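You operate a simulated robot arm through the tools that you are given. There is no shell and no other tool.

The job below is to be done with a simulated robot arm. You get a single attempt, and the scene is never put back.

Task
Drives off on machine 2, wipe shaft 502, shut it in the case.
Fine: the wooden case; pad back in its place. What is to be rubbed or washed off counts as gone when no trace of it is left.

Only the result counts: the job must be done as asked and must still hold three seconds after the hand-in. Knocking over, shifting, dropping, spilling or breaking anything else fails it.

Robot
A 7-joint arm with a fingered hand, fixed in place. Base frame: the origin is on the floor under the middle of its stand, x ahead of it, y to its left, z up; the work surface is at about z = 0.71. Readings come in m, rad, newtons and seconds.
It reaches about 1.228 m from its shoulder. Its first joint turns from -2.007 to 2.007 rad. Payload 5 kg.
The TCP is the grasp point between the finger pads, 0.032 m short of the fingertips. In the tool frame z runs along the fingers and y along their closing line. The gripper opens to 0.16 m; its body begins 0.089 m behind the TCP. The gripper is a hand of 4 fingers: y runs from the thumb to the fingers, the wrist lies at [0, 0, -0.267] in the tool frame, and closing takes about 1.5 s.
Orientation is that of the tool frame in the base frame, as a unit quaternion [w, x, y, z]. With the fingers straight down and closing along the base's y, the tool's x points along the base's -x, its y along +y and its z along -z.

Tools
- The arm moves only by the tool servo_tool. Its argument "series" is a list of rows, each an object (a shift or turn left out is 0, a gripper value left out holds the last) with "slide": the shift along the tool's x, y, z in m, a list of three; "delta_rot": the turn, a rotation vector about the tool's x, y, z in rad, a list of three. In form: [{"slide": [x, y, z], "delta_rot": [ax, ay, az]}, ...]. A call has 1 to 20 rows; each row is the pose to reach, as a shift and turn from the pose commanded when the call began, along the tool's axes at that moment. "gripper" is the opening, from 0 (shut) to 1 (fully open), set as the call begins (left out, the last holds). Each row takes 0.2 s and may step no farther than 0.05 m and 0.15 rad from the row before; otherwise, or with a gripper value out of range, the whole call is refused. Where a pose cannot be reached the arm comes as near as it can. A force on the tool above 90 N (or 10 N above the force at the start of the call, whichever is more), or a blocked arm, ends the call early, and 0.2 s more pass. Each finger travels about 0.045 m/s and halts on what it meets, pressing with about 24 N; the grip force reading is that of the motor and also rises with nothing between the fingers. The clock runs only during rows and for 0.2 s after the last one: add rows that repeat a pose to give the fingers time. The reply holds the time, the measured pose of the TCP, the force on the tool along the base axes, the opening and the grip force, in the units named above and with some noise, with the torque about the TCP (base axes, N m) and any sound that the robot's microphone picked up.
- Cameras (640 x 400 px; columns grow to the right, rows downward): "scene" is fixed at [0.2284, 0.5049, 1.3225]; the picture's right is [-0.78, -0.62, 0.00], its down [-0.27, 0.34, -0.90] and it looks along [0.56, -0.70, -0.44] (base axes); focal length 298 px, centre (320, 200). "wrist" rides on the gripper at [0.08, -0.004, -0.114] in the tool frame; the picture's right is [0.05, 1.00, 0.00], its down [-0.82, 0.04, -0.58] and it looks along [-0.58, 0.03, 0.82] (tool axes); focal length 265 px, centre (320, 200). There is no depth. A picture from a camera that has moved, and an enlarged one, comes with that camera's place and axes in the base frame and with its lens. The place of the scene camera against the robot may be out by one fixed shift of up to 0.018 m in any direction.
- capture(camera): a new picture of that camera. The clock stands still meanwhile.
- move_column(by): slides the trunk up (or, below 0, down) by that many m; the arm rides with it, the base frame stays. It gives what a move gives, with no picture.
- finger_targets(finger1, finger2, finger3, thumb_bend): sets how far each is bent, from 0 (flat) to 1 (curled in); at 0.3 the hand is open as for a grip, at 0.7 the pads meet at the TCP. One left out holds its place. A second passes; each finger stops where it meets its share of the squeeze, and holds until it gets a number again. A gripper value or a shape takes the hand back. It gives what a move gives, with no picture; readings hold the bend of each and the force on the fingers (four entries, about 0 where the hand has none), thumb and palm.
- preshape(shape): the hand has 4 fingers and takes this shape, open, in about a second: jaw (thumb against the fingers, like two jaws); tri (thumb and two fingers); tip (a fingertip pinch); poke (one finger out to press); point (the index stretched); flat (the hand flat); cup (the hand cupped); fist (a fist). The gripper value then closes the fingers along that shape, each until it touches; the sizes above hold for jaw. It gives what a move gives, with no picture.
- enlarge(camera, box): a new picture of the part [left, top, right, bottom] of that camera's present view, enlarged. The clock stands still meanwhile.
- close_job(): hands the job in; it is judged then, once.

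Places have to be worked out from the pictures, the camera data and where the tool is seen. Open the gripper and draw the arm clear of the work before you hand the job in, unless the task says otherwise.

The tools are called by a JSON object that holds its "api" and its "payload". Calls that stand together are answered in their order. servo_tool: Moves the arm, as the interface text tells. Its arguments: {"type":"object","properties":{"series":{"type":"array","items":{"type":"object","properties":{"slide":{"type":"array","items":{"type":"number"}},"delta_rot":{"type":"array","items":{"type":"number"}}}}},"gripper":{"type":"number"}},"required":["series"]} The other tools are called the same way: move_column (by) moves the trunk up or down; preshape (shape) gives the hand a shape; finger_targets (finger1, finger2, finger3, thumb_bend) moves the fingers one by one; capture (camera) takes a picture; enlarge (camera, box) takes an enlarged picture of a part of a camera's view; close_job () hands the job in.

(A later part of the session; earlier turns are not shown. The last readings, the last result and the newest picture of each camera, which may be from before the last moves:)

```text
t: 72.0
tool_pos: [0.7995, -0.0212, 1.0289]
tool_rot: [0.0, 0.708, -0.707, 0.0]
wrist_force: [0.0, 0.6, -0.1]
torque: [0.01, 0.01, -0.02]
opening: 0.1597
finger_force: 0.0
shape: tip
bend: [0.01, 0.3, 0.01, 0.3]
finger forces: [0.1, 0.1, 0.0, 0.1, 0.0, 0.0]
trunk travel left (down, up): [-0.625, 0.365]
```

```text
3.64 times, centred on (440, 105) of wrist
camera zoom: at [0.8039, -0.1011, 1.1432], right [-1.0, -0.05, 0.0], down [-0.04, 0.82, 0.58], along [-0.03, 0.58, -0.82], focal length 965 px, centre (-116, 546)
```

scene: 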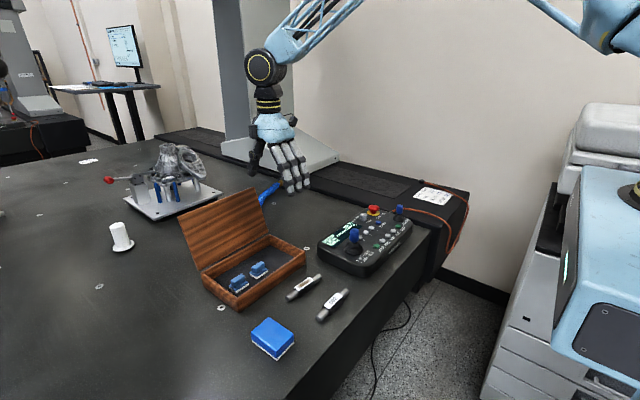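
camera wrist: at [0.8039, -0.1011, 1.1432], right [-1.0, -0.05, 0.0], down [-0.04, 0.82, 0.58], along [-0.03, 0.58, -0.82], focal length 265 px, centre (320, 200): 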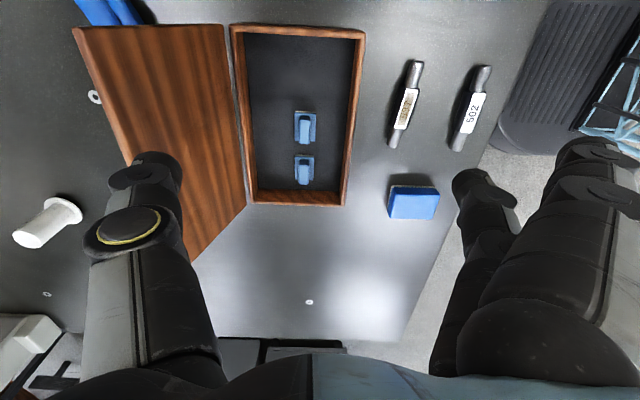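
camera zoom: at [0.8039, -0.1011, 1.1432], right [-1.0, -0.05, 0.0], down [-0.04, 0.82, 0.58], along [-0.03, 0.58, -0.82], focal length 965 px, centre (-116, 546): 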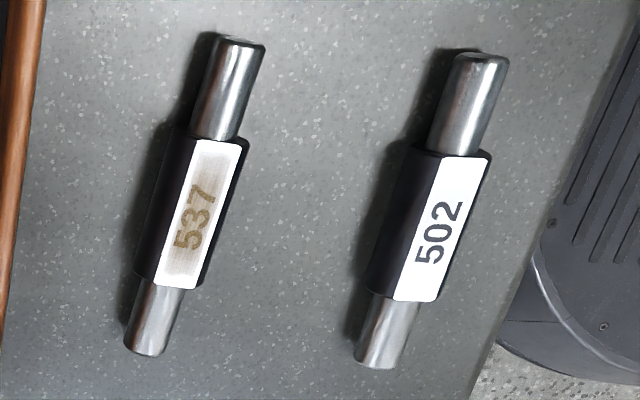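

The shaft is about 0.130 long and the case's inside is about 0.152 wide in x, so it fits along x in the free end (y −0.078 to 0.025). I return to "jaw" and move above shaft 502.

{"api": "preshape", "payload": {"shape": "jaw"}}

{"api": "servo_tool", "payload": {"series": [{"slide": [-0.005, 0.039, 0.0]}, {"slide": [-0.01, 0.078, 0.0]}, {"slide": [-0.015, 0.117, 0.0]}, {"slide": [-0.02, 0.156, 0.01]}, {"slide": [-0.026, 0.196, 0.03]}, {"slide": [-0.0315, 0.2347, 0.06]}, {"slide": [-0.0315, 0.2347, 0.1]}, {"slide": [-0.0315, 0.2347, 0.14]}, {"slide": [-0.0315, 0.2347, 0.18]}, {"slide": [-0.0315, 0.2347, 0.18]}], "gripper": 0.5}}

{"api": "capture", "payload": {"camera": "wrist"}}

{"api": "enlarge", "payload": {"camera": "scene", "box": [260, 210, 380, 330]}}

```text
t: 72.9
tool_pos: [0.7997, -0.0209, 1.0297]
tool_rot: [0.0, -0.707, 0.707, 0.0]
wrist_force: [-0.5, 0.6, 1.1]
torque: [-0.02, 0.01, -0.01]
opening: 0.1599
finger_force: 0.2
shape: jaw
bend: [0.3, 0.3, 0.3, 0.3]
finger forces: [0.0, 0.0, 0.0, 0.0, 0.0, 0.0]
trunk travel left (down, up): [-0.625, 0.365]
```

```text
t: 75.1
tool_pos: [0.5638, 0.0131, 0.8486]
tool_rot: [0.001, 0.707, -0.707, 0.0]
wrist_force: [-0.9, 0.1, 0.3]
torque: [-0.04, 0.0, -0.01]
opening: 0.0808
finger_force: 0.1
shape: jaw
bend: [0.72, 0.72, 0.72, 0.7]
finger forces: [0.0, 0.1, 0.0, 0.0, 0.0, 0.0]
trunk travel left (down, up): [-0.625, 0.365]
```

```text
taken
camera wrist: at [0.569, -0.0663, 0.9625], right [-1.0, -0.05, 0.0], down [-0.04, 0.82, 0.58], along [-0.03, 0.58, -0.82], focal length 265 px, centre (320, 200)
```

wrist: 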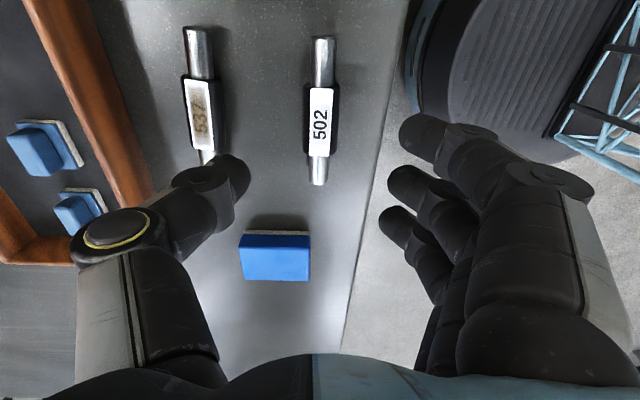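

```text
3.33 times, centred on (320, 270) of scene
camera zoom: at [0.2284, 0.5049, 1.3225], right [-0.78, -0.62, 0.0], down [-0.27, 0.34, -0.9], along [0.56, -0.7, -0.44], focal length 993 px, centre (320, -33)
```

zoom: 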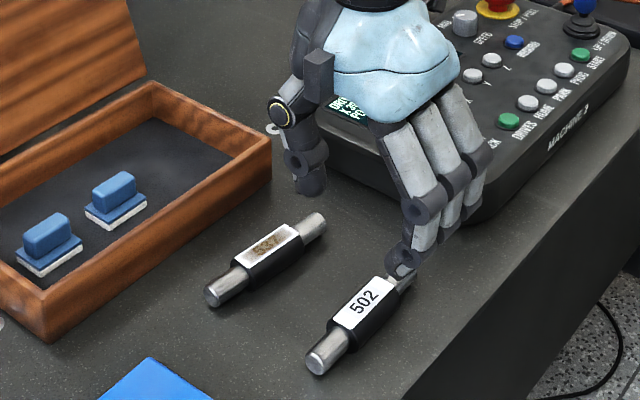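

The shaft is centred between the fingers. I descend in two stages to grasp height.

{"api": "servo_tool", "payload": {"series": [{"slide": [0, 0, 0.035]}, {"slide": [0, 0, 0.065]}, {"slide": [0, 0, 0.08]}, {"slide": [0, 0, 0.08]}]}}

{"api": "enlarge", "payload": {"camera": "scene", "box": [280, 240, 370, 330]}}

{"api": "capture", "payload": {"camera": "wrist"}}

```text
t: 76.1
tool_pos: [0.5641, 0.0138, 0.769]
tool_rot: [0.001, 0.708, -0.706, 0.0]
wrist_force: [0.0, 0.0, 0.6]
torque: [-0.02, -0.03, 0.0]
opening: 0.0804
finger_force: 0.0
shape: jaw
bend: [0.72, 0.72, 0.72, 0.7]
finger forces: [0.0, 0.0, 0.1, 0.0, 0.0, 0.0]
trunk travel left (down, up): [-0.625, 0.365]
```

```text
4.44 times, centred on (325, 285) of scene
camera zoom: at [0.2284, 0.5049, 1.3225], right [-0.78, -0.62, 0.0], down [-0.27, 0.34, -0.9], along [0.56, -0.7, -0.44], focal length 1324 px, centre (298, -178)
```

zoom: 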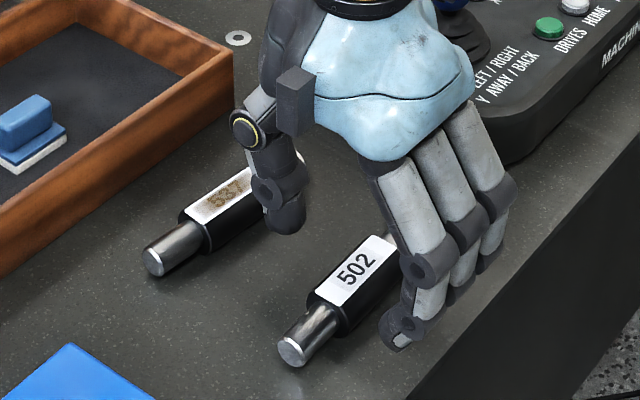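

```text
taken
camera wrist: at [0.5687, -0.0654, 0.8825], right [-1.0, -0.05, 0.0], down [-0.04, 0.82, 0.58], along [-0.03, 0.58, -0.82], focal length 265 px, centre (320, 200)
```

wrist: 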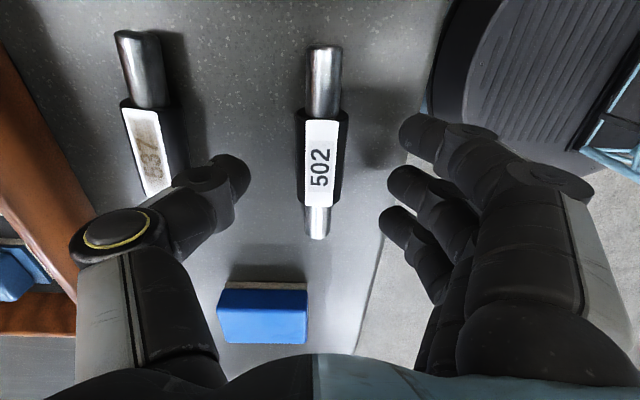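

Alignment looks right; I narrow the opening slightly to stay clear of 537 and go down to the grasp height.

{"api": "servo_tool", "payload": {"series": [{"slide": [0, 0, 0.0]}, {"slide": [0, 0, 0.0]}, {"slide": [0, 0, 0.008]}, {"slide": [0, 0, 0.016]}, {"slide": [0, 0, 0.021]}, {"slide": [0, 0, 0.023]}, {"slide": [0, 0, 0.023]}], "gripper": 0.42}}

{"api": "enlarge", "payload": {"camera": "scene", "box": [280, 240, 370, 330]}}

{"api": "capture", "payload": {"camera": "wrist"}}

```text
t: 77.7
tool_pos: [0.5652, 0.0134, 0.746]
tool_rot: [0.0, -0.706, 0.708, 0.0]
wrist_force: [-0.8, 0.3, -0.1]
torque: [-0.01, 0.01, -0.01]
opening: 0.0679
finger_force: 0.0
shape: jaw
bend: [0.73, 0.73, 0.73, 0.7]
finger forces: [0.0, 0.0, 0.0, 0.1, 0.0, 0.0]
trunk travel left (down, up): [-0.625, 0.365]
```

```text
4.44 times, centred on (325, 285) of scene
camera zoom: at [0.2284, 0.5049, 1.3225], right [-0.78, -0.62, 0.0], down [-0.27, 0.34, -0.9], along [0.56, -0.7, -0.44], focal length 1324 px, centre (298, -178)
```

zoom: 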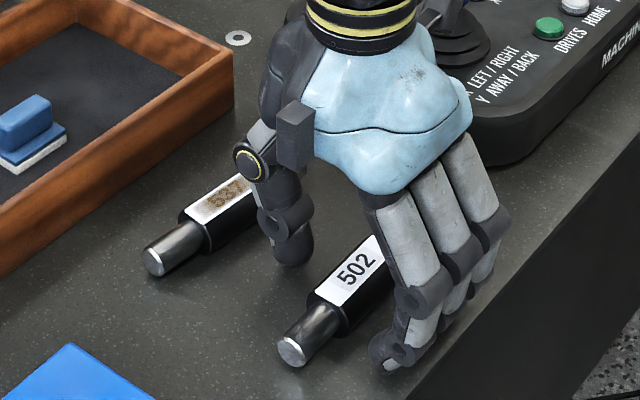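

```text
taken
camera wrist: at [0.5692, -0.0658, 0.8601], right [-1.0, -0.05, 0.0], down [-0.04, 0.82, 0.58], along [-0.03, 0.58, -0.82], focal length 265 px, centre (320, 200)
```

wrist: 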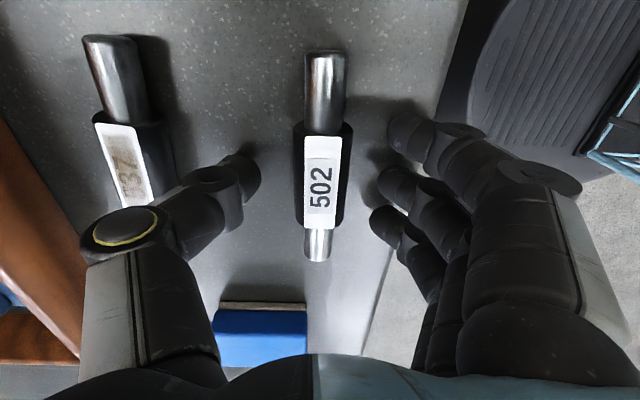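

Everything straddles the shaft cleanly. Closing the grip now.

{"api": "servo_tool", "payload": {"series": [{"slide": [0, 0, 0]}, {"slide": [0, 0, 0]}, {"slide": [0, 0, 0]}, {"slide": [0, 0, 0]}, {"slide": [0, 0, 0]}, {"slide": [0, 0, 0]}, {"slide": [0, 0, 0]}, {"slide": [0, 0, 0]}], "gripper": 0.0}}

{"api": "enlarge", "payload": {"camera": "scene", "box": [280, 240, 370, 330]}}

{"api": "capture", "payload": {"camera": "wrist"}}

```text
t: 79.5
tool_pos: [0.5655, 0.0138, 0.7456]
tool_rot: [0.0, -0.707, 0.707, 0.0]
wrist_force: [-1.4, 0.1, 0.8]
torque: [0.0, 0.02, 0.01]
opening: 0.0262
finger_force: 24.2
shape: jaw
bend: [0.73, 0.73, 0.73, 0.7]
finger forces: [7.2, 7.2, 7.1, 0.0, 20.3, 0.0]
trunk travel left (down, up): [-0.625, 0.365]
```

```text
4.44 times, centred on (325, 285) of scene
camera zoom: at [0.2284, 0.5049, 1.3225], right [-0.78, -0.62, 0.0], down [-0.27, 0.34, -0.9], along [0.56, -0.7, -0.44], focal length 1324 px, centre (298, -178)
```

zoom: 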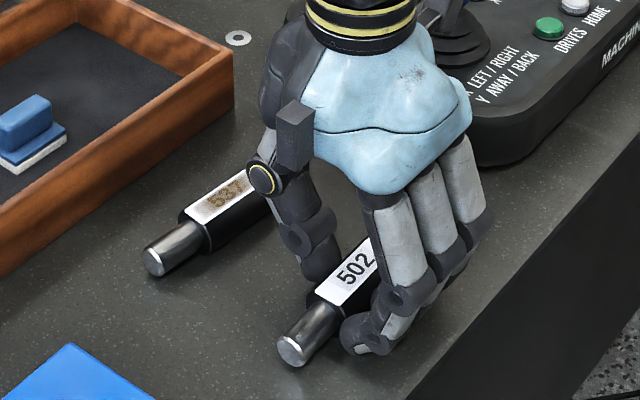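

```text
taken
camera wrist: at [0.5694, -0.0657, 0.8601], right [-1.0, -0.05, 0.0], down [-0.04, 0.82, 0.58], along [-0.03, 0.58, -0.82], focal length 265 px, centre (320, 200)
```

wrist: 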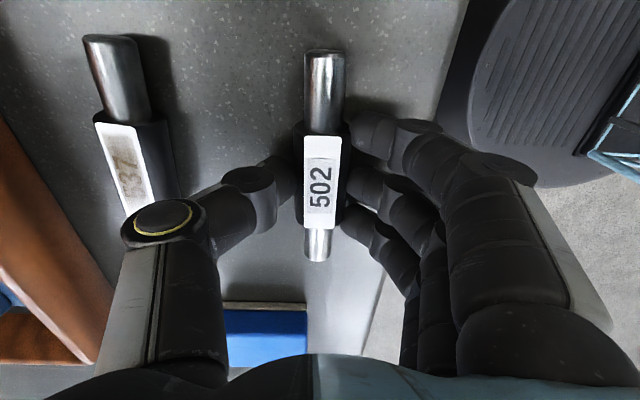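

The shaft is gripped evenly. Before lifting I look closely at how far thumb and fingers bulge outward near the tips, to plan clearances in the case.

{"api": "enlarge", "payload": {"camera": "wrist", "box": [210, 100, 450, 280]}}

{"api": "enlarge", "payload": {"camera": "scene", "box": [300, 260, 360, 320]}}

```text
2.22 times, centred on (330, 190) of wrist
camera zoom: at [0.5694, -0.0657, 0.8601], right [-1.0, -0.05, 0.0], down [-0.04, 0.82, 0.58], along [-0.03, 0.58, -0.82], focal length 590 px, centre (298, 222)
```

zoom: 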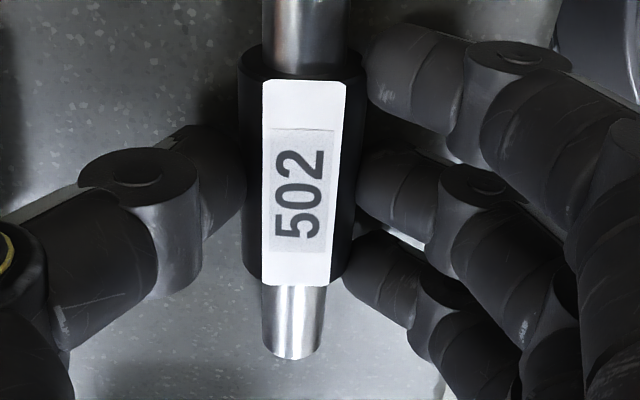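

```text
6.67 times, centred on (330, 290) of scene
camera zoom: at [0.2284, 0.5049, 1.3225], right [-0.78, -0.62, 0.0], down [-0.27, 0.34, -0.9], along [0.56, -0.7, -0.44], focal length 1987 px, centre (253, -400)
```

zoom: 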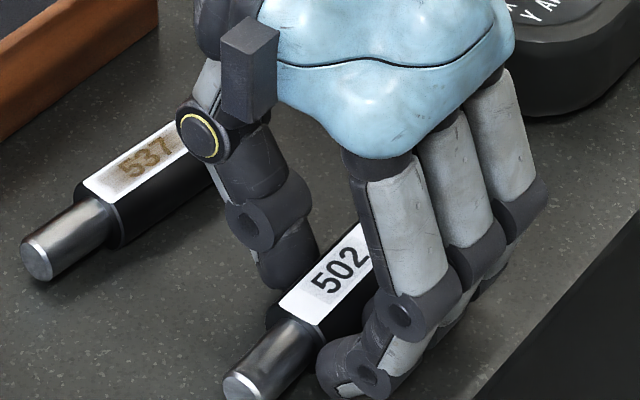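

The fingers bulge about 55 mm outward near rim level, so a three-finger jaw grip would hit a block or the rim. Using only the two outer fingers plus thumb (middle finger curled away) could straddle the block; I release, lift and test that hand posture in free air.

{"api": "servo_tool", "payload": {"series": [{"slide": [0, 0, 0]}, {"slide": [0, 0, 0]}, {"slide": [0, 0, 0]}, {"slide": [0, 0, 0]}, {"slide": [0, 0, 0]}, {"slide": [0, 0, -0.01]}, {"slide": [0, 0, -0.04]}, {"slide": [0, 0, -0.08]}, {"slide": [0, 0, -0.12]}, {"slide": [0, 0, -0.16]}, {"slide": [0, 0, -0.16]}], "gripper": 0.42}}

{"api": "finger_targets", "payload": {"finger2": 1.0}}

{"api": "capture", "payload": {"camera": "wrist"}}

{"api": "enlarge", "payload": {"camera": "scene", "box": [270, 180, 370, 320]}}

```text
t: 81.9
tool_pos: [0.5655, 0.0112, 0.9062]
tool_rot: [0.0, -0.707, 0.707, 0.0]
wrist_force: [0.4, -0.6, 0.2]
torque: [0.01, -0.01, 0.0]
opening: 0.0666
finger_force: 0.0
shape: jaw
bend: [0.73, 0.73, 0.73, 0.7]
finger forces: [0.0, 0.0, 0.0, 0.1, 0.0, 0.0]
trunk travel left (down, up): [-0.625, 0.365]
```

```text
t: 82.9
tool_pos: [0.5643, 0.012, 0.9053]
tool_rot: [0.0, 0.707, -0.707, 0.0]
wrist_force: [0.1, -1.4, 0.3]
torque: [-0.01, 0.01, 0.0]
opening: 0.0801
finger_force: 0.0
shape: fingers
bend: [0.73, 1.0, 0.73, 0.7]
finger forces: [0.1, 0.0, 0.1, 0.0, 0.1, 0.1]
trunk travel left (down, up): [-0.625, 0.365]
```

```text
taken
camera wrist: at [0.5691, -0.0681, 1.0194], right [-1.0, -0.05, 0.0], down [-0.04, 0.82, 0.58], along [-0.03, 0.58, -0.82], focal length 265 px, centre (320, 200)
```

wrist: 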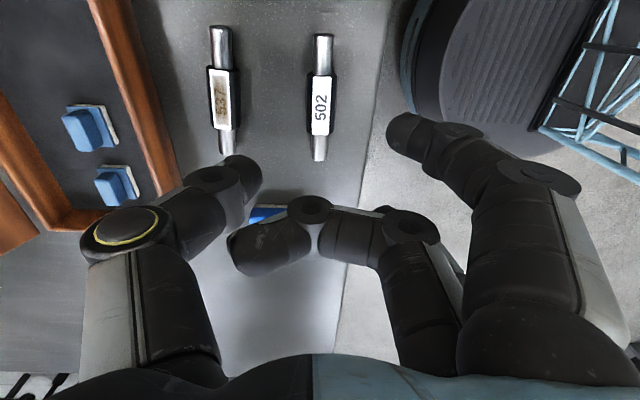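

```text
2.86 times, centred on (320, 250) of scene
camera zoom: at [0.2284, 0.5049, 1.3225], right [-0.78, -0.62, 0.0], down [-0.27, 0.34, -0.9], along [0.56, -0.7, -0.44], focal length 851 px, centre (320, 57)
```

zoom: 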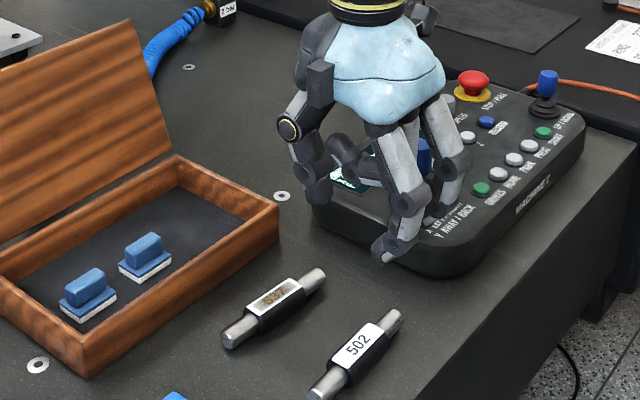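

Finger 2 curls well clear above the grasp. I test how fingers 1, 3 and the thumb move when bent further in free air.

{"api": "finger_targets", "payload": {"finger1": 0.82, "finger3": 0.82, "thumb_bend": 0.79}}

{"api": "capture", "payload": {"camera": "wrist"}}

{"api": "enlarge", "payload": {"camera": "scene", "box": [300, 180, 380, 270]}}

```text
t: 83.9
tool_pos: [0.5658, 0.0115, 0.9058]
tool_rot: [0.0, 0.708, -0.707, 0.0]
wrist_force: [-0.5, 0.7, 0.4]
torque: [-0.02, 0.0, 0.01]
opening: 0.0184
finger_force: 0.0
shape: fingers
bend: [0.82, 1.0, 0.82, 0.78]
finger forces: [0.0, 0.1, 0.0, 0.0, 0.0, 0.0]
trunk travel left (down, up): [-0.625, 0.365]
```

```text
taken
camera wrist: at [0.5691, -0.0681, 1.0194], right [-1.0, -0.05, 0.0], down [-0.04, 0.82, 0.58], along [-0.03, 0.58, -0.82], focal length 265 px, centre (320, 200)
```

wrist: 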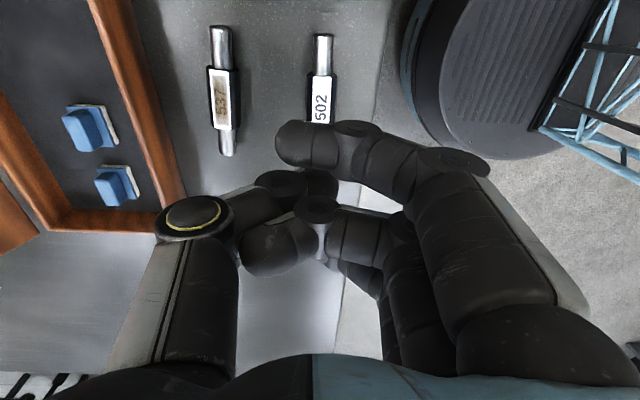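

```text
4.44 times, centred on (340, 225) of scene
camera zoom: at [0.2284, 0.5049, 1.3225], right [-0.78, -0.62, 0.0], down [-0.27, 0.34, -0.9], along [0.56, -0.7, -0.44], focal length 1324 px, centre (231, 89)
```

zoom: 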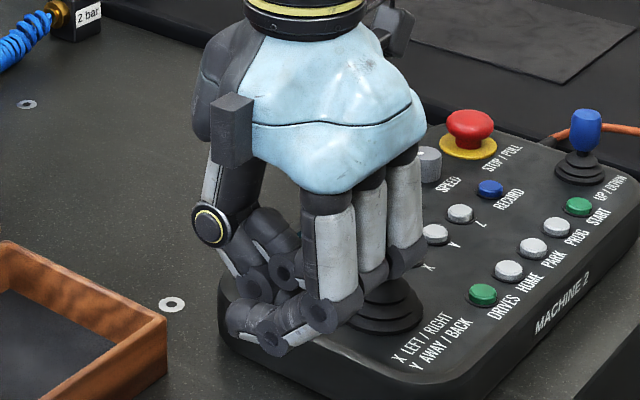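

In this mode the fingers approach more compactly. I pre-shape to a partial opening, shift so fingers 1 and 3 flank the collar suitably, and check from the pictures.

{"api": "finger_targets", "payload": {"finger1": 0.76, "finger3": 0.76, "thumb_bend": 0.725}}

{"api": "servo_tool", "payload": {"series": [{"slide": [0.0095, 0, 0.04]}, {"slide": [0.0095, 0, 0.08]}, {"slide": [0.0095, 0, 0.08]}]}}

{"api": "capture", "payload": {"camera": "wrist"}}

{"api": "enlarge", "payload": {"camera": "scene", "box": [290, 220, 370, 310]}}

```text
t: 84.9
tool_pos: [0.565, 0.0107, 0.9056]
tool_rot: [-0.001, -0.707, 0.707, 0.0]
wrist_force: [-0.3, -0.7, 0.3]
torque: [-0.04, 0.02, -0.02]
opening: 0.0168
finger_force: 0.0
shape: fingers
bend: [0.76, 1.0, 0.76, 0.72]
finger forces: [0.0, 0.0, 0.1, 0.0, 0.0, 0.0]
trunk travel left (down, up): [-0.625, 0.365]
```

```text
t: 85.7
tool_pos: [0.5637, 0.0025, 0.8259]
tool_rot: [-0.001, -0.707, 0.707, 0.0]
wrist_force: [1.4, -0.4, 0.8]
torque: [0.01, -0.03, 0.0]
opening: 0.0168
finger_force: 0.1
shape: fingers
bend: [0.76, 1.0, 0.76, 0.72]
finger forces: [0.0, 0.0, 0.0, 0.0, 0.0, 0.0]
trunk travel left (down, up): [-0.625, 0.365]
```

```text
taken
camera wrist: at [0.5683, -0.0782, 0.9401], right [-1.0, -0.05, 0.0], down [-0.04, 0.82, 0.58], along [-0.03, 0.58, -0.82], focal length 265 px, centre (320, 200)
```

wrist: 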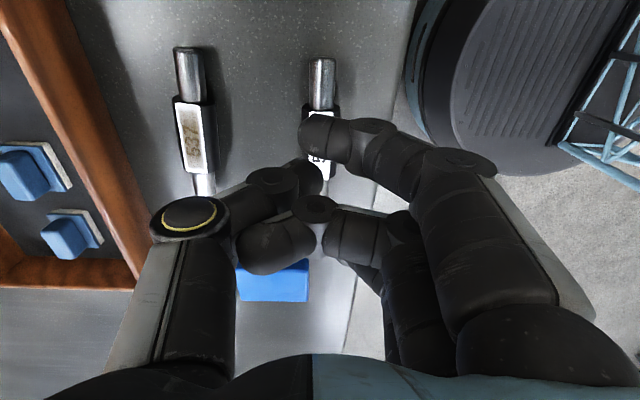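

```text
4.44 times, centred on (330, 265) of scene
camera zoom: at [0.2284, 0.5049, 1.3225], right [-0.78, -0.62, 0.0], down [-0.27, 0.34, -0.9], along [0.56, -0.7, -0.44], focal length 1324 px, centre (276, -89)
```

zoom: 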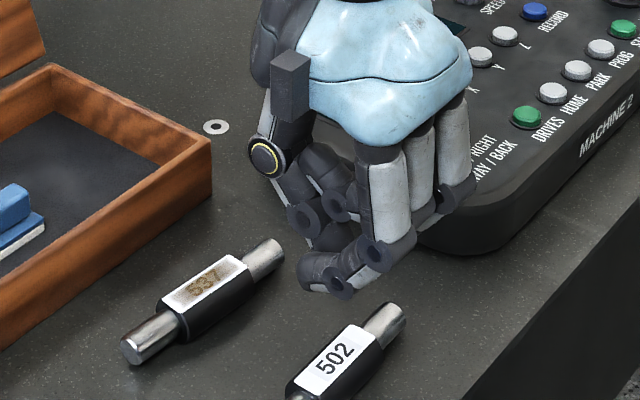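

At 0.76 the fingertips have already met; a wider setting is needed. I open to 0.5 and look again.

{"api": "finger_targets", "payload": {"finger1": 0.52, "finger3": 0.52, "thumb_bend": 0.52}}

{"api": "capture", "payload": {"camera": "wrist"}}

{"api": "enlarge", "payload": {"camera": "scene", "box": [290, 220, 370, 310]}}

```text
t: 86.7
tool_pos: [0.5648, 0.0012, 0.8275]
tool_rot: [0.0, -0.707, 0.707, 0.0]
wrist_force: [0.2, -0.3, 0.2]
torque: [0.01, 0.01, 0.01]
opening: 0.0826
finger_force: 0.1
shape: fingers
bend: [0.52, 1.0, 0.52, 0.52]
finger forces: [0.0, 0.1, 0.1, 0.1, 0.1, 0.1]
trunk travel left (down, up): [-0.625, 0.365]
```

```text
taken
camera wrist: at [0.5684, -0.078, 0.9403], right [-1.0, -0.05, 0.0], down [-0.04, 0.82, 0.58], along [-0.03, 0.58, -0.82], focal length 265 px, centre (320, 200)
```

wrist: 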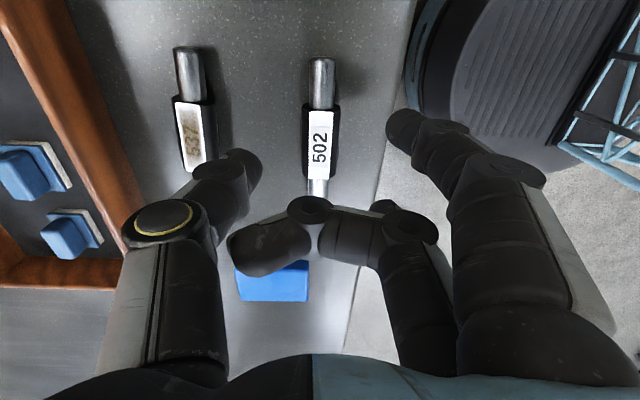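

```text
4.44 times, centred on (330, 265) of scene
camera zoom: at [0.2284, 0.5049, 1.3225], right [-0.78, -0.62, 0.0], down [-0.27, 0.34, -0.9], along [0.56, -0.7, -0.44], focal length 1324 px, centre (276, -89)
```

zoom: 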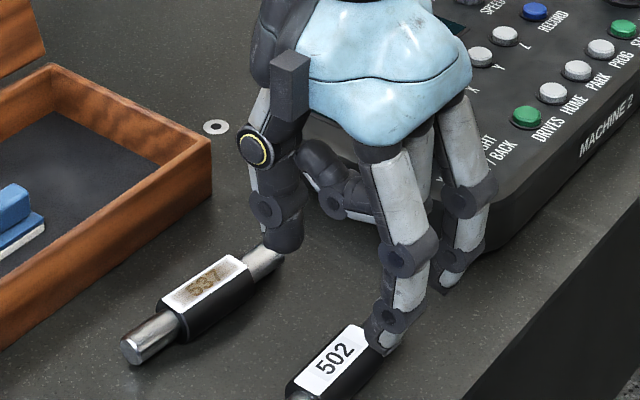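

This posture suits. I pre-close slightly more, then descend around the shaft.

{"api": "finger_targets", "payload": {"finger1": 0.58, "finger3": 0.58, "thumb_bend": 0.58}}

{"api": "servo_tool", "payload": {"series": [{"slide": [0, 0, 0.03]}, {"slide": [0, 0, 0.05]}, {"slide": [0, 0, 0.06]}, {"slide": [0, 0, 0.06]}]}}

{"api": "capture", "payload": {"camera": "wrist"}}

{"api": "enlarge", "payload": {"camera": "scene", "box": [290, 240, 370, 330]}}

```text
t: 87.7
tool_pos: [0.5645, 0.0021, 0.8256]
tool_rot: [0.0, 0.707, -0.707, 0.0]
wrist_force: [0.7, 0.1, 0.4]
torque: [0.01, 0.02, 0.01]
opening: 0.0653
finger_force: 0.0
shape: fingers
bend: [0.57, 1.0, 0.57, 0.57]
finger forces: [0.0, 0.0, 0.1, 0.0, 0.0, 0.1]
trunk travel left (down, up): [-0.625, 0.365]
```

```text
t: 88.7
tool_pos: [0.5643, 0.0026, 0.7664]
tool_rot: [0.0, -0.707, 0.707, 0.0]
wrist_force: [-0.4, 0.7, -0.8]
torque: [0.02, -0.01, 0.0]
opening: 0.065
finger_force: 0.1
shape: fingers
bend: [0.57, 1.0, 0.57, 0.57]
finger forces: [0.0, 0.1, 0.0, 0.1, 0.1, 0.1]
trunk travel left (down, up): [-0.625, 0.365]
```

```text
taken
camera wrist: at [0.5677, -0.0767, 0.8798], right [-1.0, -0.05, 0.0], down [-0.04, 0.82, 0.58], along [-0.03, 0.58, -0.82], focal length 265 px, centre (320, 200)
```

wrist: 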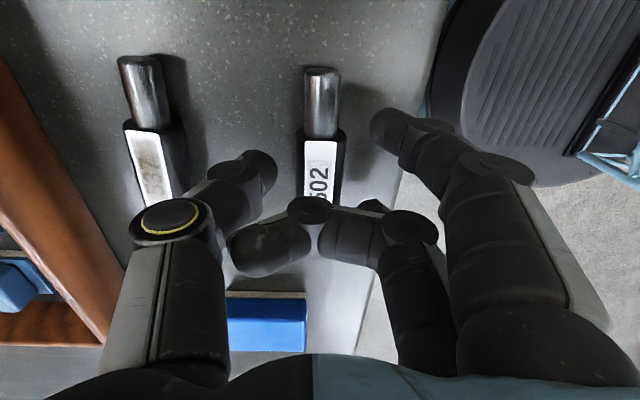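

```text
4.44 times, centred on (330, 285) of scene
camera zoom: at [0.2284, 0.5049, 1.3225], right [-0.78, -0.62, 0.0], down [-0.27, 0.34, -0.9], along [0.56, -0.7, -0.44], focal length 1324 px, centre (276, -178)
```

zoom: 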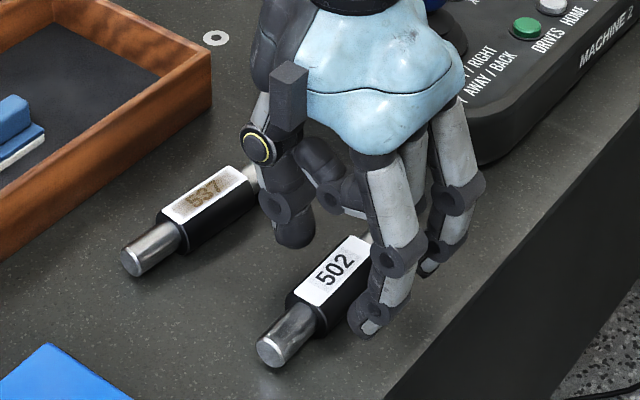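

Clear on both sides. I descend the last 21 mm in small steps and watch the force.

{"api": "servo_tool", "payload": {"series": [{"slide": [0, 0, 0.007]}, {"slide": [0, 0, 0.014]}, {"slide": [0, 0, 0.018]}, {"slide": [0, 0, 0.021]}, {"slide": [0, 0, 0.021]}]}}

{"api": "enlarge", "payload": {"camera": "scene", "box": [290, 250, 370, 330]}}

```text
t: 89.9
tool_pos: [0.5641, 0.0034, 0.7496]
tool_rot: [-0.002, 0.708, -0.707, 0.002]
wrist_force: [-1.6, -0.4, 72.4]
torque: [-0.03, -0.38, -0.05]
opening: 0.0651
finger_force: 35.4
shape: fingers
bend: [0.59, 1.0, 0.59, 0.58]
finger forces: [17.1, 0.1, 16.3, 0.0, 38.7, 0.0]
trunk travel left (down, up): [-0.625, 0.365]
```

```text
5.00 times, centred on (330, 290) of scene
camera zoom: at [0.2284, 0.5049, 1.3225], right [-0.78, -0.62, 0.0], down [-0.27, 0.34, -0.9], along [0.56, -0.7, -0.44], focal length 1490 px, centre (270, -250)
```

zoom: 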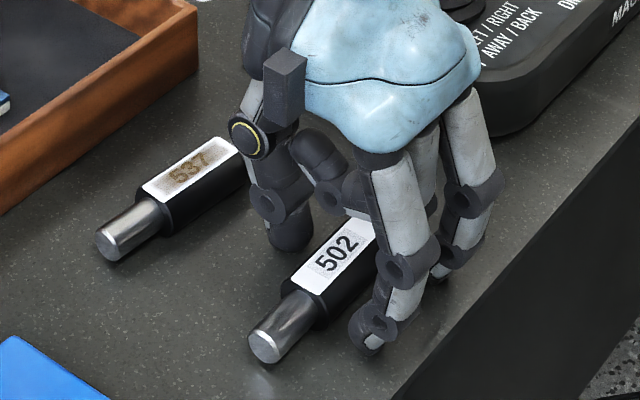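

The fingertips touched the table (they reach 0.040 below the TCP in this posture). I raise 7 mm so they're just clear, then close on the shaft.

{"api": "servo_tool", "payload": {"series": [{"slide": [0, 0, -0.004]}, {"slide": [0, 0, -0.007]}, {"slide": [0, 0, -0.007]}]}}

{"api": "finger_targets", "payload": {"finger1": 0.68, "finger3": 0.68, "thumb_bend": 0.68}}

{"api": "enlarge", "payload": {"camera": "scene", "box": [290, 250, 370, 330]}}

{"api": "capture", "payload": {"camera": "wrist"}}

```text
t: 90.7
tool_pos: [0.563, 0.0033, 0.7515]
tool_rot: [-0.001, -0.707, 0.707, 0.0]
wrist_force: [-0.2, 0.4, -0.2]
torque: [0.01, 0.01, 0.01]
opening: 0.0644
finger_force: 0.1
shape: fingers
bend: [0.57, 1.0, 0.57, 0.57]
finger forces: [0.0, 0.0, 0.0, 0.0, 0.0, 0.1]
trunk travel left (down, up): [-0.625, 0.365]
```

```text
t: 91.7
tool_pos: [0.5644, 0.0025, 0.7522]
tool_rot: [0.0, -0.707, 0.707, 0.0]
wrist_force: [0.7, 0.1, 0.0]
torque: [-0.05, 0.05, -0.04]
opening: 0.0389
finger_force: 6.6
shape: fingers
bend: [0.65, 1.0, 0.63, 0.65]
finger forces: [2.5, 0.0, 4.7, 0.1, 6.8, 0.0]
trunk travel left (down, up): [-0.625, 0.365]
```

```text
5.00 times, centred on (330, 290) of scene
camera zoom: at [0.2284, 0.5049, 1.3225], right [-0.78, -0.62, 0.0], down [-0.27, 0.34, -0.9], along [0.56, -0.7, -0.44], focal length 1490 px, centre (270, -250)
```

zoom: 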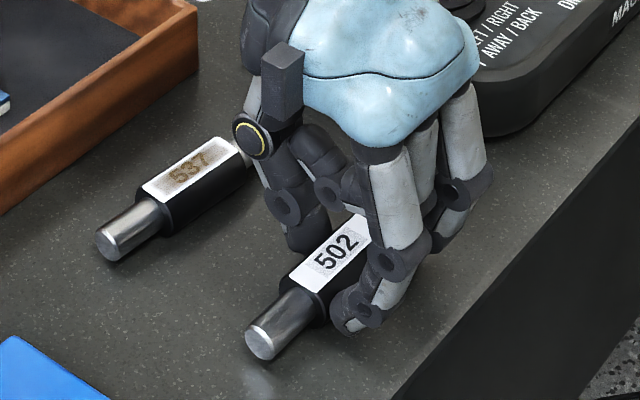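

```text
taken
camera wrist: at [0.5687, -0.0765, 0.866], right [-1.0, -0.05, 0.0], down [-0.04, 0.82, 0.58], along [-0.03, 0.58, -0.82], focal length 265 px, centre (320, 200)
```

wrist: 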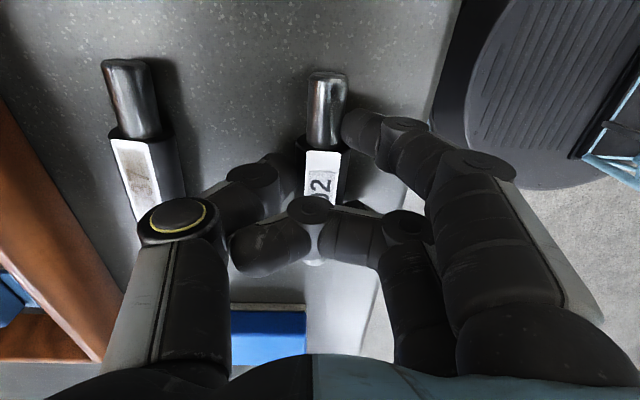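

Both fingers and the thumb touch the shaft. I increase the squeeze.

{"api": "finger_targets", "payload": {"finger1": 0.8, "finger3": 0.8, "thumb_bend": 0.8}}

{"api": "enlarge", "payload": {"camera": "scene", "box": [290, 250, 370, 330]}}

{"api": "capture", "payload": {"camera": "wrist"}}

```text
t: 92.7
tool_pos: [0.5643, 0.0029, 0.753]
tool_rot: [0.0, 0.707, -0.707, 0.001]
wrist_force: [2.2, -0.9, -0.2]
torque: [-0.14, -0.04, 0.04]
opening: 0.0366
finger_force: 20.6
shape: fingers
bend: [0.64, 1.0, 0.6, 0.72]
finger forces: [10.3, 0.0, 9.3, 0.0, 21.9, 0.0]
trunk travel left (down, up): [-0.625, 0.365]
```

```text
5.00 times, centred on (330, 290) of scene
camera zoom: at [0.2284, 0.5049, 1.3225], right [-0.78, -0.62, 0.0], down [-0.27, 0.34, -0.9], along [0.56, -0.7, -0.44], focal length 1490 px, centre (270, -250)
```

zoom: 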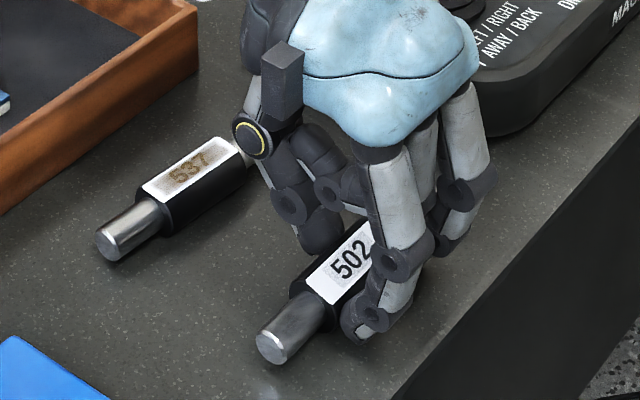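

```text
taken
camera wrist: at [0.5688, -0.0764, 0.8662], right [-1.0, -0.05, 0.0], down [-0.04, 0.82, 0.58], along [-0.03, 0.58, -0.82], focal length 265 px, centre (320, 200)
```

wrist: 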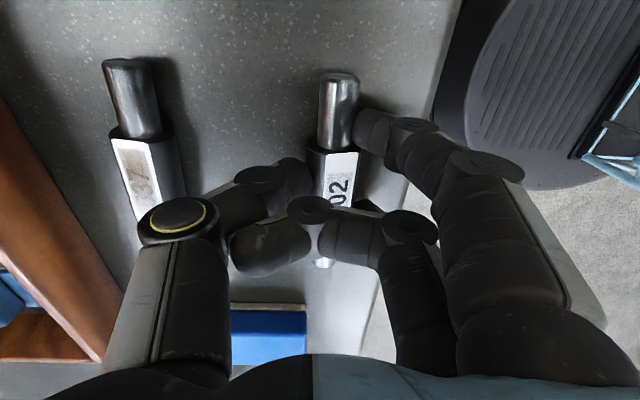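

The grip is balanced (10.3 + 9.3 N against 21.9 N), the shaft having shifted a few millimetres. I lift a little and check that it comes up level.

{"api": "servo_tool", "payload": {"series": [{"slide": [0, 0, -0.006]}, {"slide": [0, 0, -0.015]}, {"slide": [0, 0, -0.03]}, {"slide": [0, 0, -0.03]}]}}

{"api": "enlarge", "payload": {"camera": "scene", "box": [290, 240, 370, 330]}}

{"api": "capture", "payload": {"camera": "wrist"}}

```text
t: 93.7
tool_pos: [0.5649, 0.0036, 0.7828]
tool_rot: [0.0, -0.707, 0.707, -0.001]
wrist_force: [0.1, -0.5, -5.0]
torque: [-0.06, -0.08, -0.01]
opening: 0.0368
finger_force: 18.8
shape: fingers
bend: [0.64, 1.0, 0.59, 0.72]
finger forces: [9.0, 0.0, 9.5, 0.1, 19.0, 0.0]
trunk travel left (down, up): [-0.625, 0.365]
```

```text
4.44 times, centred on (330, 285) of scene
camera zoom: at [0.2284, 0.5049, 1.3225], right [-0.78, -0.62, 0.0], down [-0.27, 0.34, -0.9], along [0.56, -0.7, -0.44], focal length 1324 px, centre (276, -178)
```

zoom: 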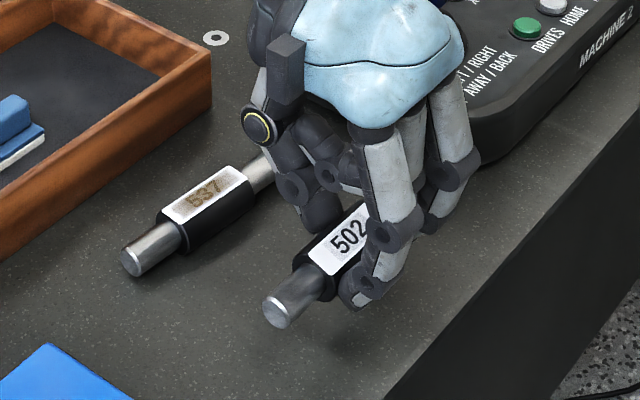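

```text
taken
camera wrist: at [0.5693, -0.0762, 0.8964], right [-1.0, -0.05, 0.0], down [-0.04, 0.81, 0.58], along [-0.03, 0.58, -0.82], focal length 265 px, centre (320, 200)
```

wrist: 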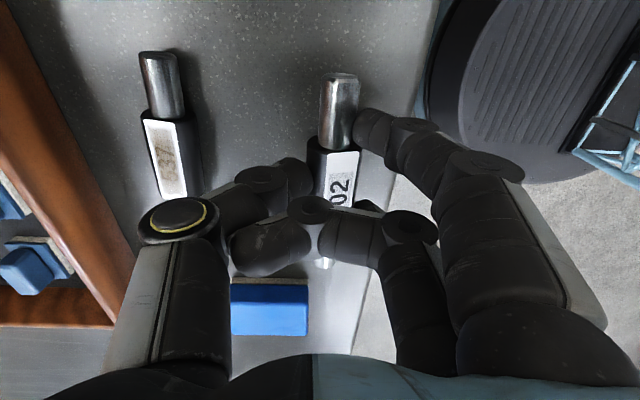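

The shaft hangs level, centred about 7 mm off the TCP toward the fingers. I lift it high, turn the hand 90° so the shaft lies along x, and bring it over the free end of the case.

{"api": "servo_tool", "payload": {"series": [{"slide": [0.0, 0.0, -0.04]}, {"slide": [0.0, 0.0, -0.08]}, {"slide": [0.0, 0.0, -0.12]}, {"slide": [0.002, -0.023, -0.137], "delta_rot": [0, 0, 0.143]}, {"slide": [0.004, -0.046, -0.137], "delta_rot": [0, 0, 0.286]}, {"slide": [0.006, -0.069, -0.137], "delta_rot": [0, 0, 0.429]}, {"slide": [0.008, -0.092, -0.137], "delta_rot": [0, 0, 0.572]}, {"slide": [0.01, -0.115, -0.137], "delta_rot": [0, 0, 0.715]}, {"slide": [0.012, -0.138, -0.137], "delta_rot": [0, 0, 0.858]}, {"slide": [0.014, -0.161, -0.137], "delta_rot": [0, 0, 1.0]}, {"slide": [0.016, -0.184, -0.137], "delta_rot": [0, 0, 1.143]}, {"slide": [0.018, -0.207, -0.137], "delta_rot": [0, 0, 1.286]}, {"slide": [0.02, -0.231, -0.137], "delta_rot": [0, 0, 1.429]}, {"slide": [0.023, -0.2549, -0.137], "delta_rot": [0, 0, 1.571]}, {"slide": [0.023, -0.2549, -0.137], "delta_rot": [0, 0, 1.571]}]}}

{"api": "capture", "payload": {"camera": "wrist"}}

{"api": "capture", "payload": {"camera": "scene"}}

```text
t: 96.9
tool_pos: [0.8214, -0.0201, 0.9196]
tool_rot: [0.0, 0.001, 1.0, 0.0]
wrist_force: [0.3, 0.3, -6.3]
torque: [-0.05, 0.0, 0.03]
opening: 0.0366
finger_force: 18.0
shape: fingers
bend: [0.64, 1.0, 0.59, 0.72]
finger forces: [8.8, 0.0, 9.3, 0.1, 18.3, 0.0]
trunk travel left (down, up): [-0.625, 0.365]
```

```text
taken
camera wrist: at [0.7403, -0.0241, 1.0327], right [-0.05, 1.0, 0.0], down [0.82, 0.04, 0.58], along [0.58, 0.03, -0.82], focal length 265 px, centre (320, 200)
```

wrist: 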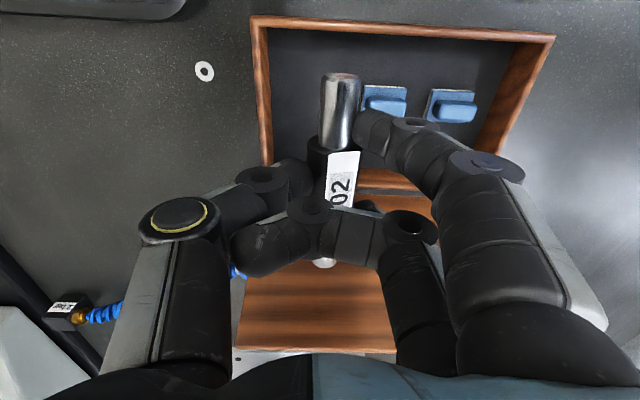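

```text
taken
```

scene: 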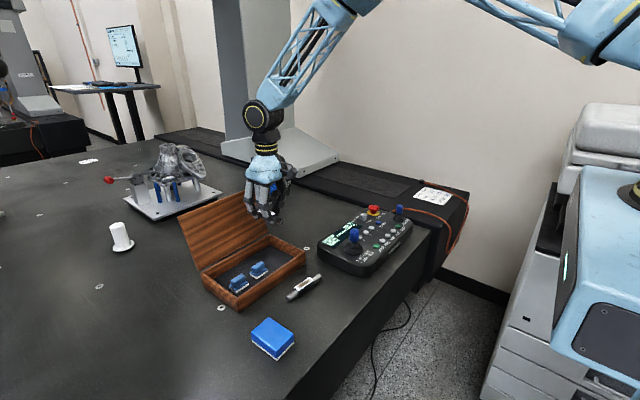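

The shaft is over the case. I enlarge the wrist view to verify the wall and block positions against the planned drop spot.

{"api": "enlarge", "payload": {"camera": "wrist", "box": [240, 10, 440, 210]}}

{"api": "enlarge", "payload": {"camera": "scene", "box": [180, 140, 320, 310]}}

```text
2.00 times, centred on (340, 110) of wrist
camera zoom: at [0.7403, -0.0241, 1.0327], right [-0.05, 1.0, 0.0], down [0.82, 0.04, 0.58], along [0.58, 0.03, -0.82], focal length 531 px, centre (280, 380)
```

zoom: 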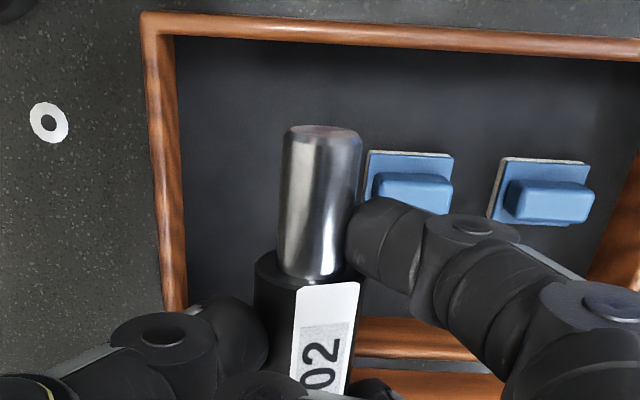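

```text
2.35 times, centred on (250, 225) of scene
camera zoom: at [0.2284, 0.5049, 1.3225], right [-0.78, -0.62, 0.0], down [-0.27, 0.34, -0.9], along [0.56, -0.7, -0.44], focal length 701 px, centre (485, 141)
```

zoom: 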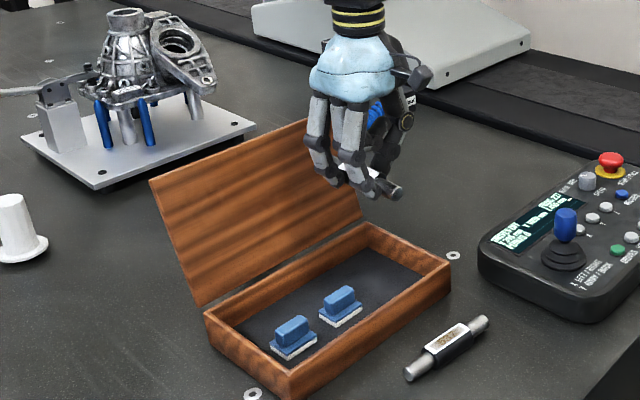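

Positions check out: shaft spans x 0.767–0.895 and y about −0.013, well inside the walls and clear of the blocks. I lower to just above rim level and check again.

{"api": "servo_tool", "payload": {"series": [{"slide": [0, 0, 0.04]}, {"slide": [0, 0, 0.08]}, {"slide": [0, 0, 0.105]}, {"slide": [0, 0, 0.115]}, {"slide": [0, 0, 0.115]}]}}

{"api": "capture", "payload": {"camera": "wrist"}}

{"api": "enlarge", "payload": {"camera": "scene", "box": [190, 190, 310, 310]}}

```text
t: 98.1
tool_pos: [0.8203, -0.0221, 0.804]
tool_rot: [0.0, 0.0, 1.0, 0.0]
wrist_force: [-0.3, 0.0, -4.9]
torque: [-0.06, 0.0, 0.0]
opening: 0.0365
finger_force: 18.4
shape: fingers
bend: [0.64, 1.0, 0.59, 0.73]
finger forces: [9.0, 0.0, 9.3, 0.1, 18.5, 0.0]
trunk travel left (down, up): [-0.625, 0.365]
```

```text
taken
camera wrist: at [0.7406, -0.0242, 0.9176], right [-0.05, 1.0, 0.0], down [0.82, 0.04, 0.58], along [0.58, 0.03, -0.82], focal length 265 px, centre (320, 200)
```

wrist: 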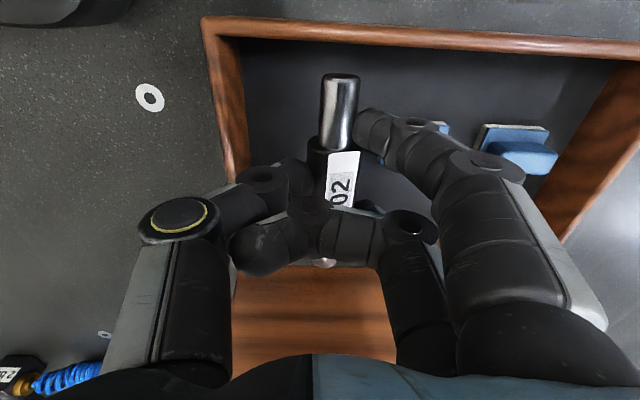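

```text
3.33 times, centred on (250, 250) of scene
camera zoom: at [0.2284, 0.5049, 1.3225], right [-0.78, -0.62, 0.0], down [-0.27, 0.34, -0.9], along [0.56, -0.7, -0.44], focal length 993 px, centre (553, 33)
```

zoom: 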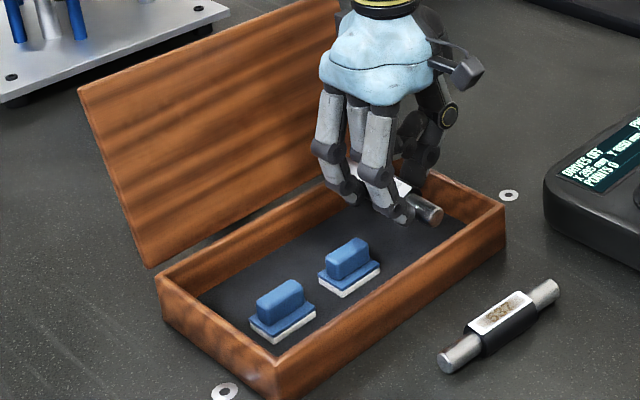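

Alignment is fine. I continue down slowly, watching for the floor contact.

{"api": "servo_tool", "payload": {"series": [{"slide": [0, 0, 0.012]}, {"slide": [0, 0, 0.024]}, {"slide": [0, 0, 0.033]}, {"slide": [0, 0, 0.037]}, {"slide": [0, 0, 0.037]}]}}

{"api": "enlarge", "payload": {"camera": "scene", "box": [200, 200, 310, 310]}}

{"api": "capture", "payload": {"camera": "wrist"}}

```text
t: 99.3
tool_pos: [0.8217, -0.0201, 0.7665]
tool_rot: [-0.001, 0.001, 1.0, 0.0]
wrist_force: [-0.1, 0.1, -5.6]
torque: [-0.05, 0.08, 0.02]
opening: 0.0361
finger_force: 18.3
shape: fingers
bend: [0.64, 1.0, 0.59, 0.73]
finger forces: [8.9, 0.0, 9.3, 0.1, 18.5, 0.0]
trunk travel left (down, up): [-0.625, 0.365]
```

```text
3.64 times, centred on (255, 255) of scene
camera zoom: at [0.2284, 0.5049, 1.3225], right [-0.78, -0.62, 0.0], down [-0.27, 0.34, -0.9], along [0.56, -0.7, -0.44], focal length 1084 px, centre (556, 0)
```

zoom: 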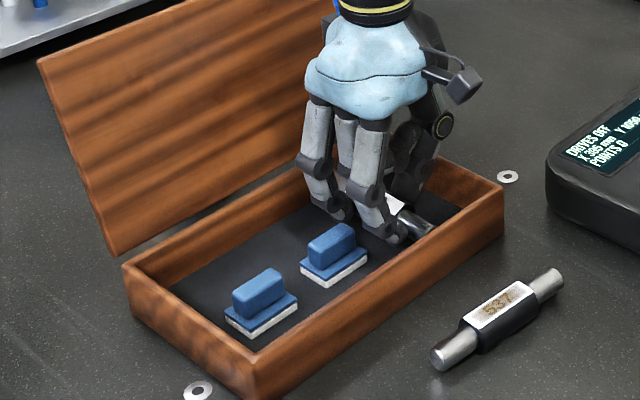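

```text
taken
camera wrist: at [0.7405, -0.0236, 0.8812], right [-0.05, 1.0, 0.0], down [0.82, 0.04, 0.58], along [0.58, 0.03, -0.82], focal length 265 px, centre (320, 200)
```

wrist: 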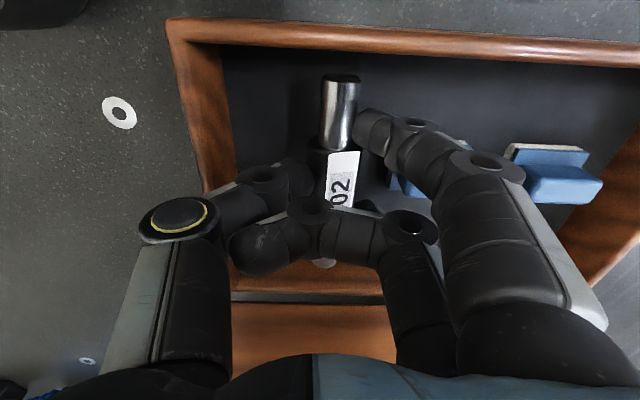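

The thumb comes close to the rim on the left, so I shift 8 mm toward +y (plenty of room to the block) and continue down in small steps.

{"api": "servo_tool", "payload": {"series": [{"slide": [0, 0.004, 0.0]}, {"slide": [0, 0.008, 0.0]}, {"slide": [0, 0.008, 0.002]}, {"slide": [0, 0.008, 0.004]}, {"slide": [0, 0.008, 0.0055]}, {"slide": [0, 0.008, 0.0055]}]}}

{"api": "capture", "payload": {"camera": "wrist"}}

```text
t: 100.7
tool_pos: [0.82, -0.0113, 0.7615]
tool_rot: [0.0, 0.0, 1.0, 0.0]
wrist_force: [0.4, 0.0, -4.8]
torque: [-0.04, 0.08, 0.0]
opening: 0.0364
finger_force: 17.9
shape: fingers
bend: [0.64, 1.0, 0.59, 0.73]
finger forces: [8.8, 0.0, 9.4, 0.1, 18.4, 0.1]
trunk travel left (down, up): [-0.625, 0.365]
```

```text
taken
camera wrist: at [0.7399, -0.0158, 0.8758], right [-0.05, 1.0, 0.0], down [0.82, 0.04, 0.58], along [0.58, 0.03, -0.82], focal length 265 px, centre (320, 200)
```

wrist: 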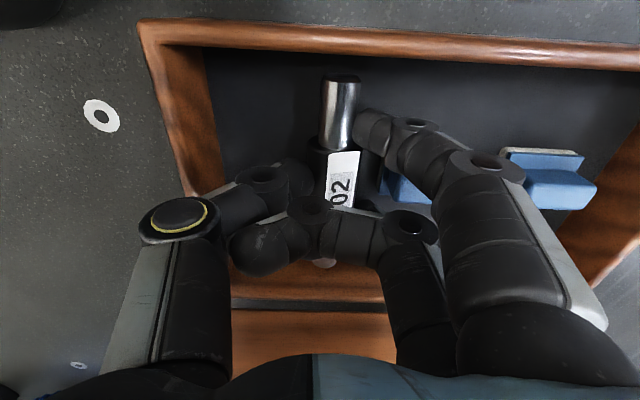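

No contact yet (full weight still on the hand). I continue in 1 mm steps.

{"api": "servo_tool", "payload": {"series": [{"slide": [0, 0, 0.001]}, {"slide": [0, 0, 0.002]}, {"slide": [0, 0, 0.003]}, {"slide": [0, 0, 0.003]}]}}

```text
t: 101.7
tool_pos: [0.8206, -0.0121, 0.761]
tool_rot: [0.0, 0.0, 1.0, 0.0]
wrist_force: [2.1, -1.7, 9.7]
torque: [0.05, 0.17, 0.0]
opening: 0.0363
finger_force: 22.9
shape: fingers
bend: [0.64, 1.0, 0.59, 0.73]
finger forces: [12.2, 0.0, 10.2, 0.0, 23.8, 0.0]
trunk travel left (down, up): [-0.625, 0.365]
```

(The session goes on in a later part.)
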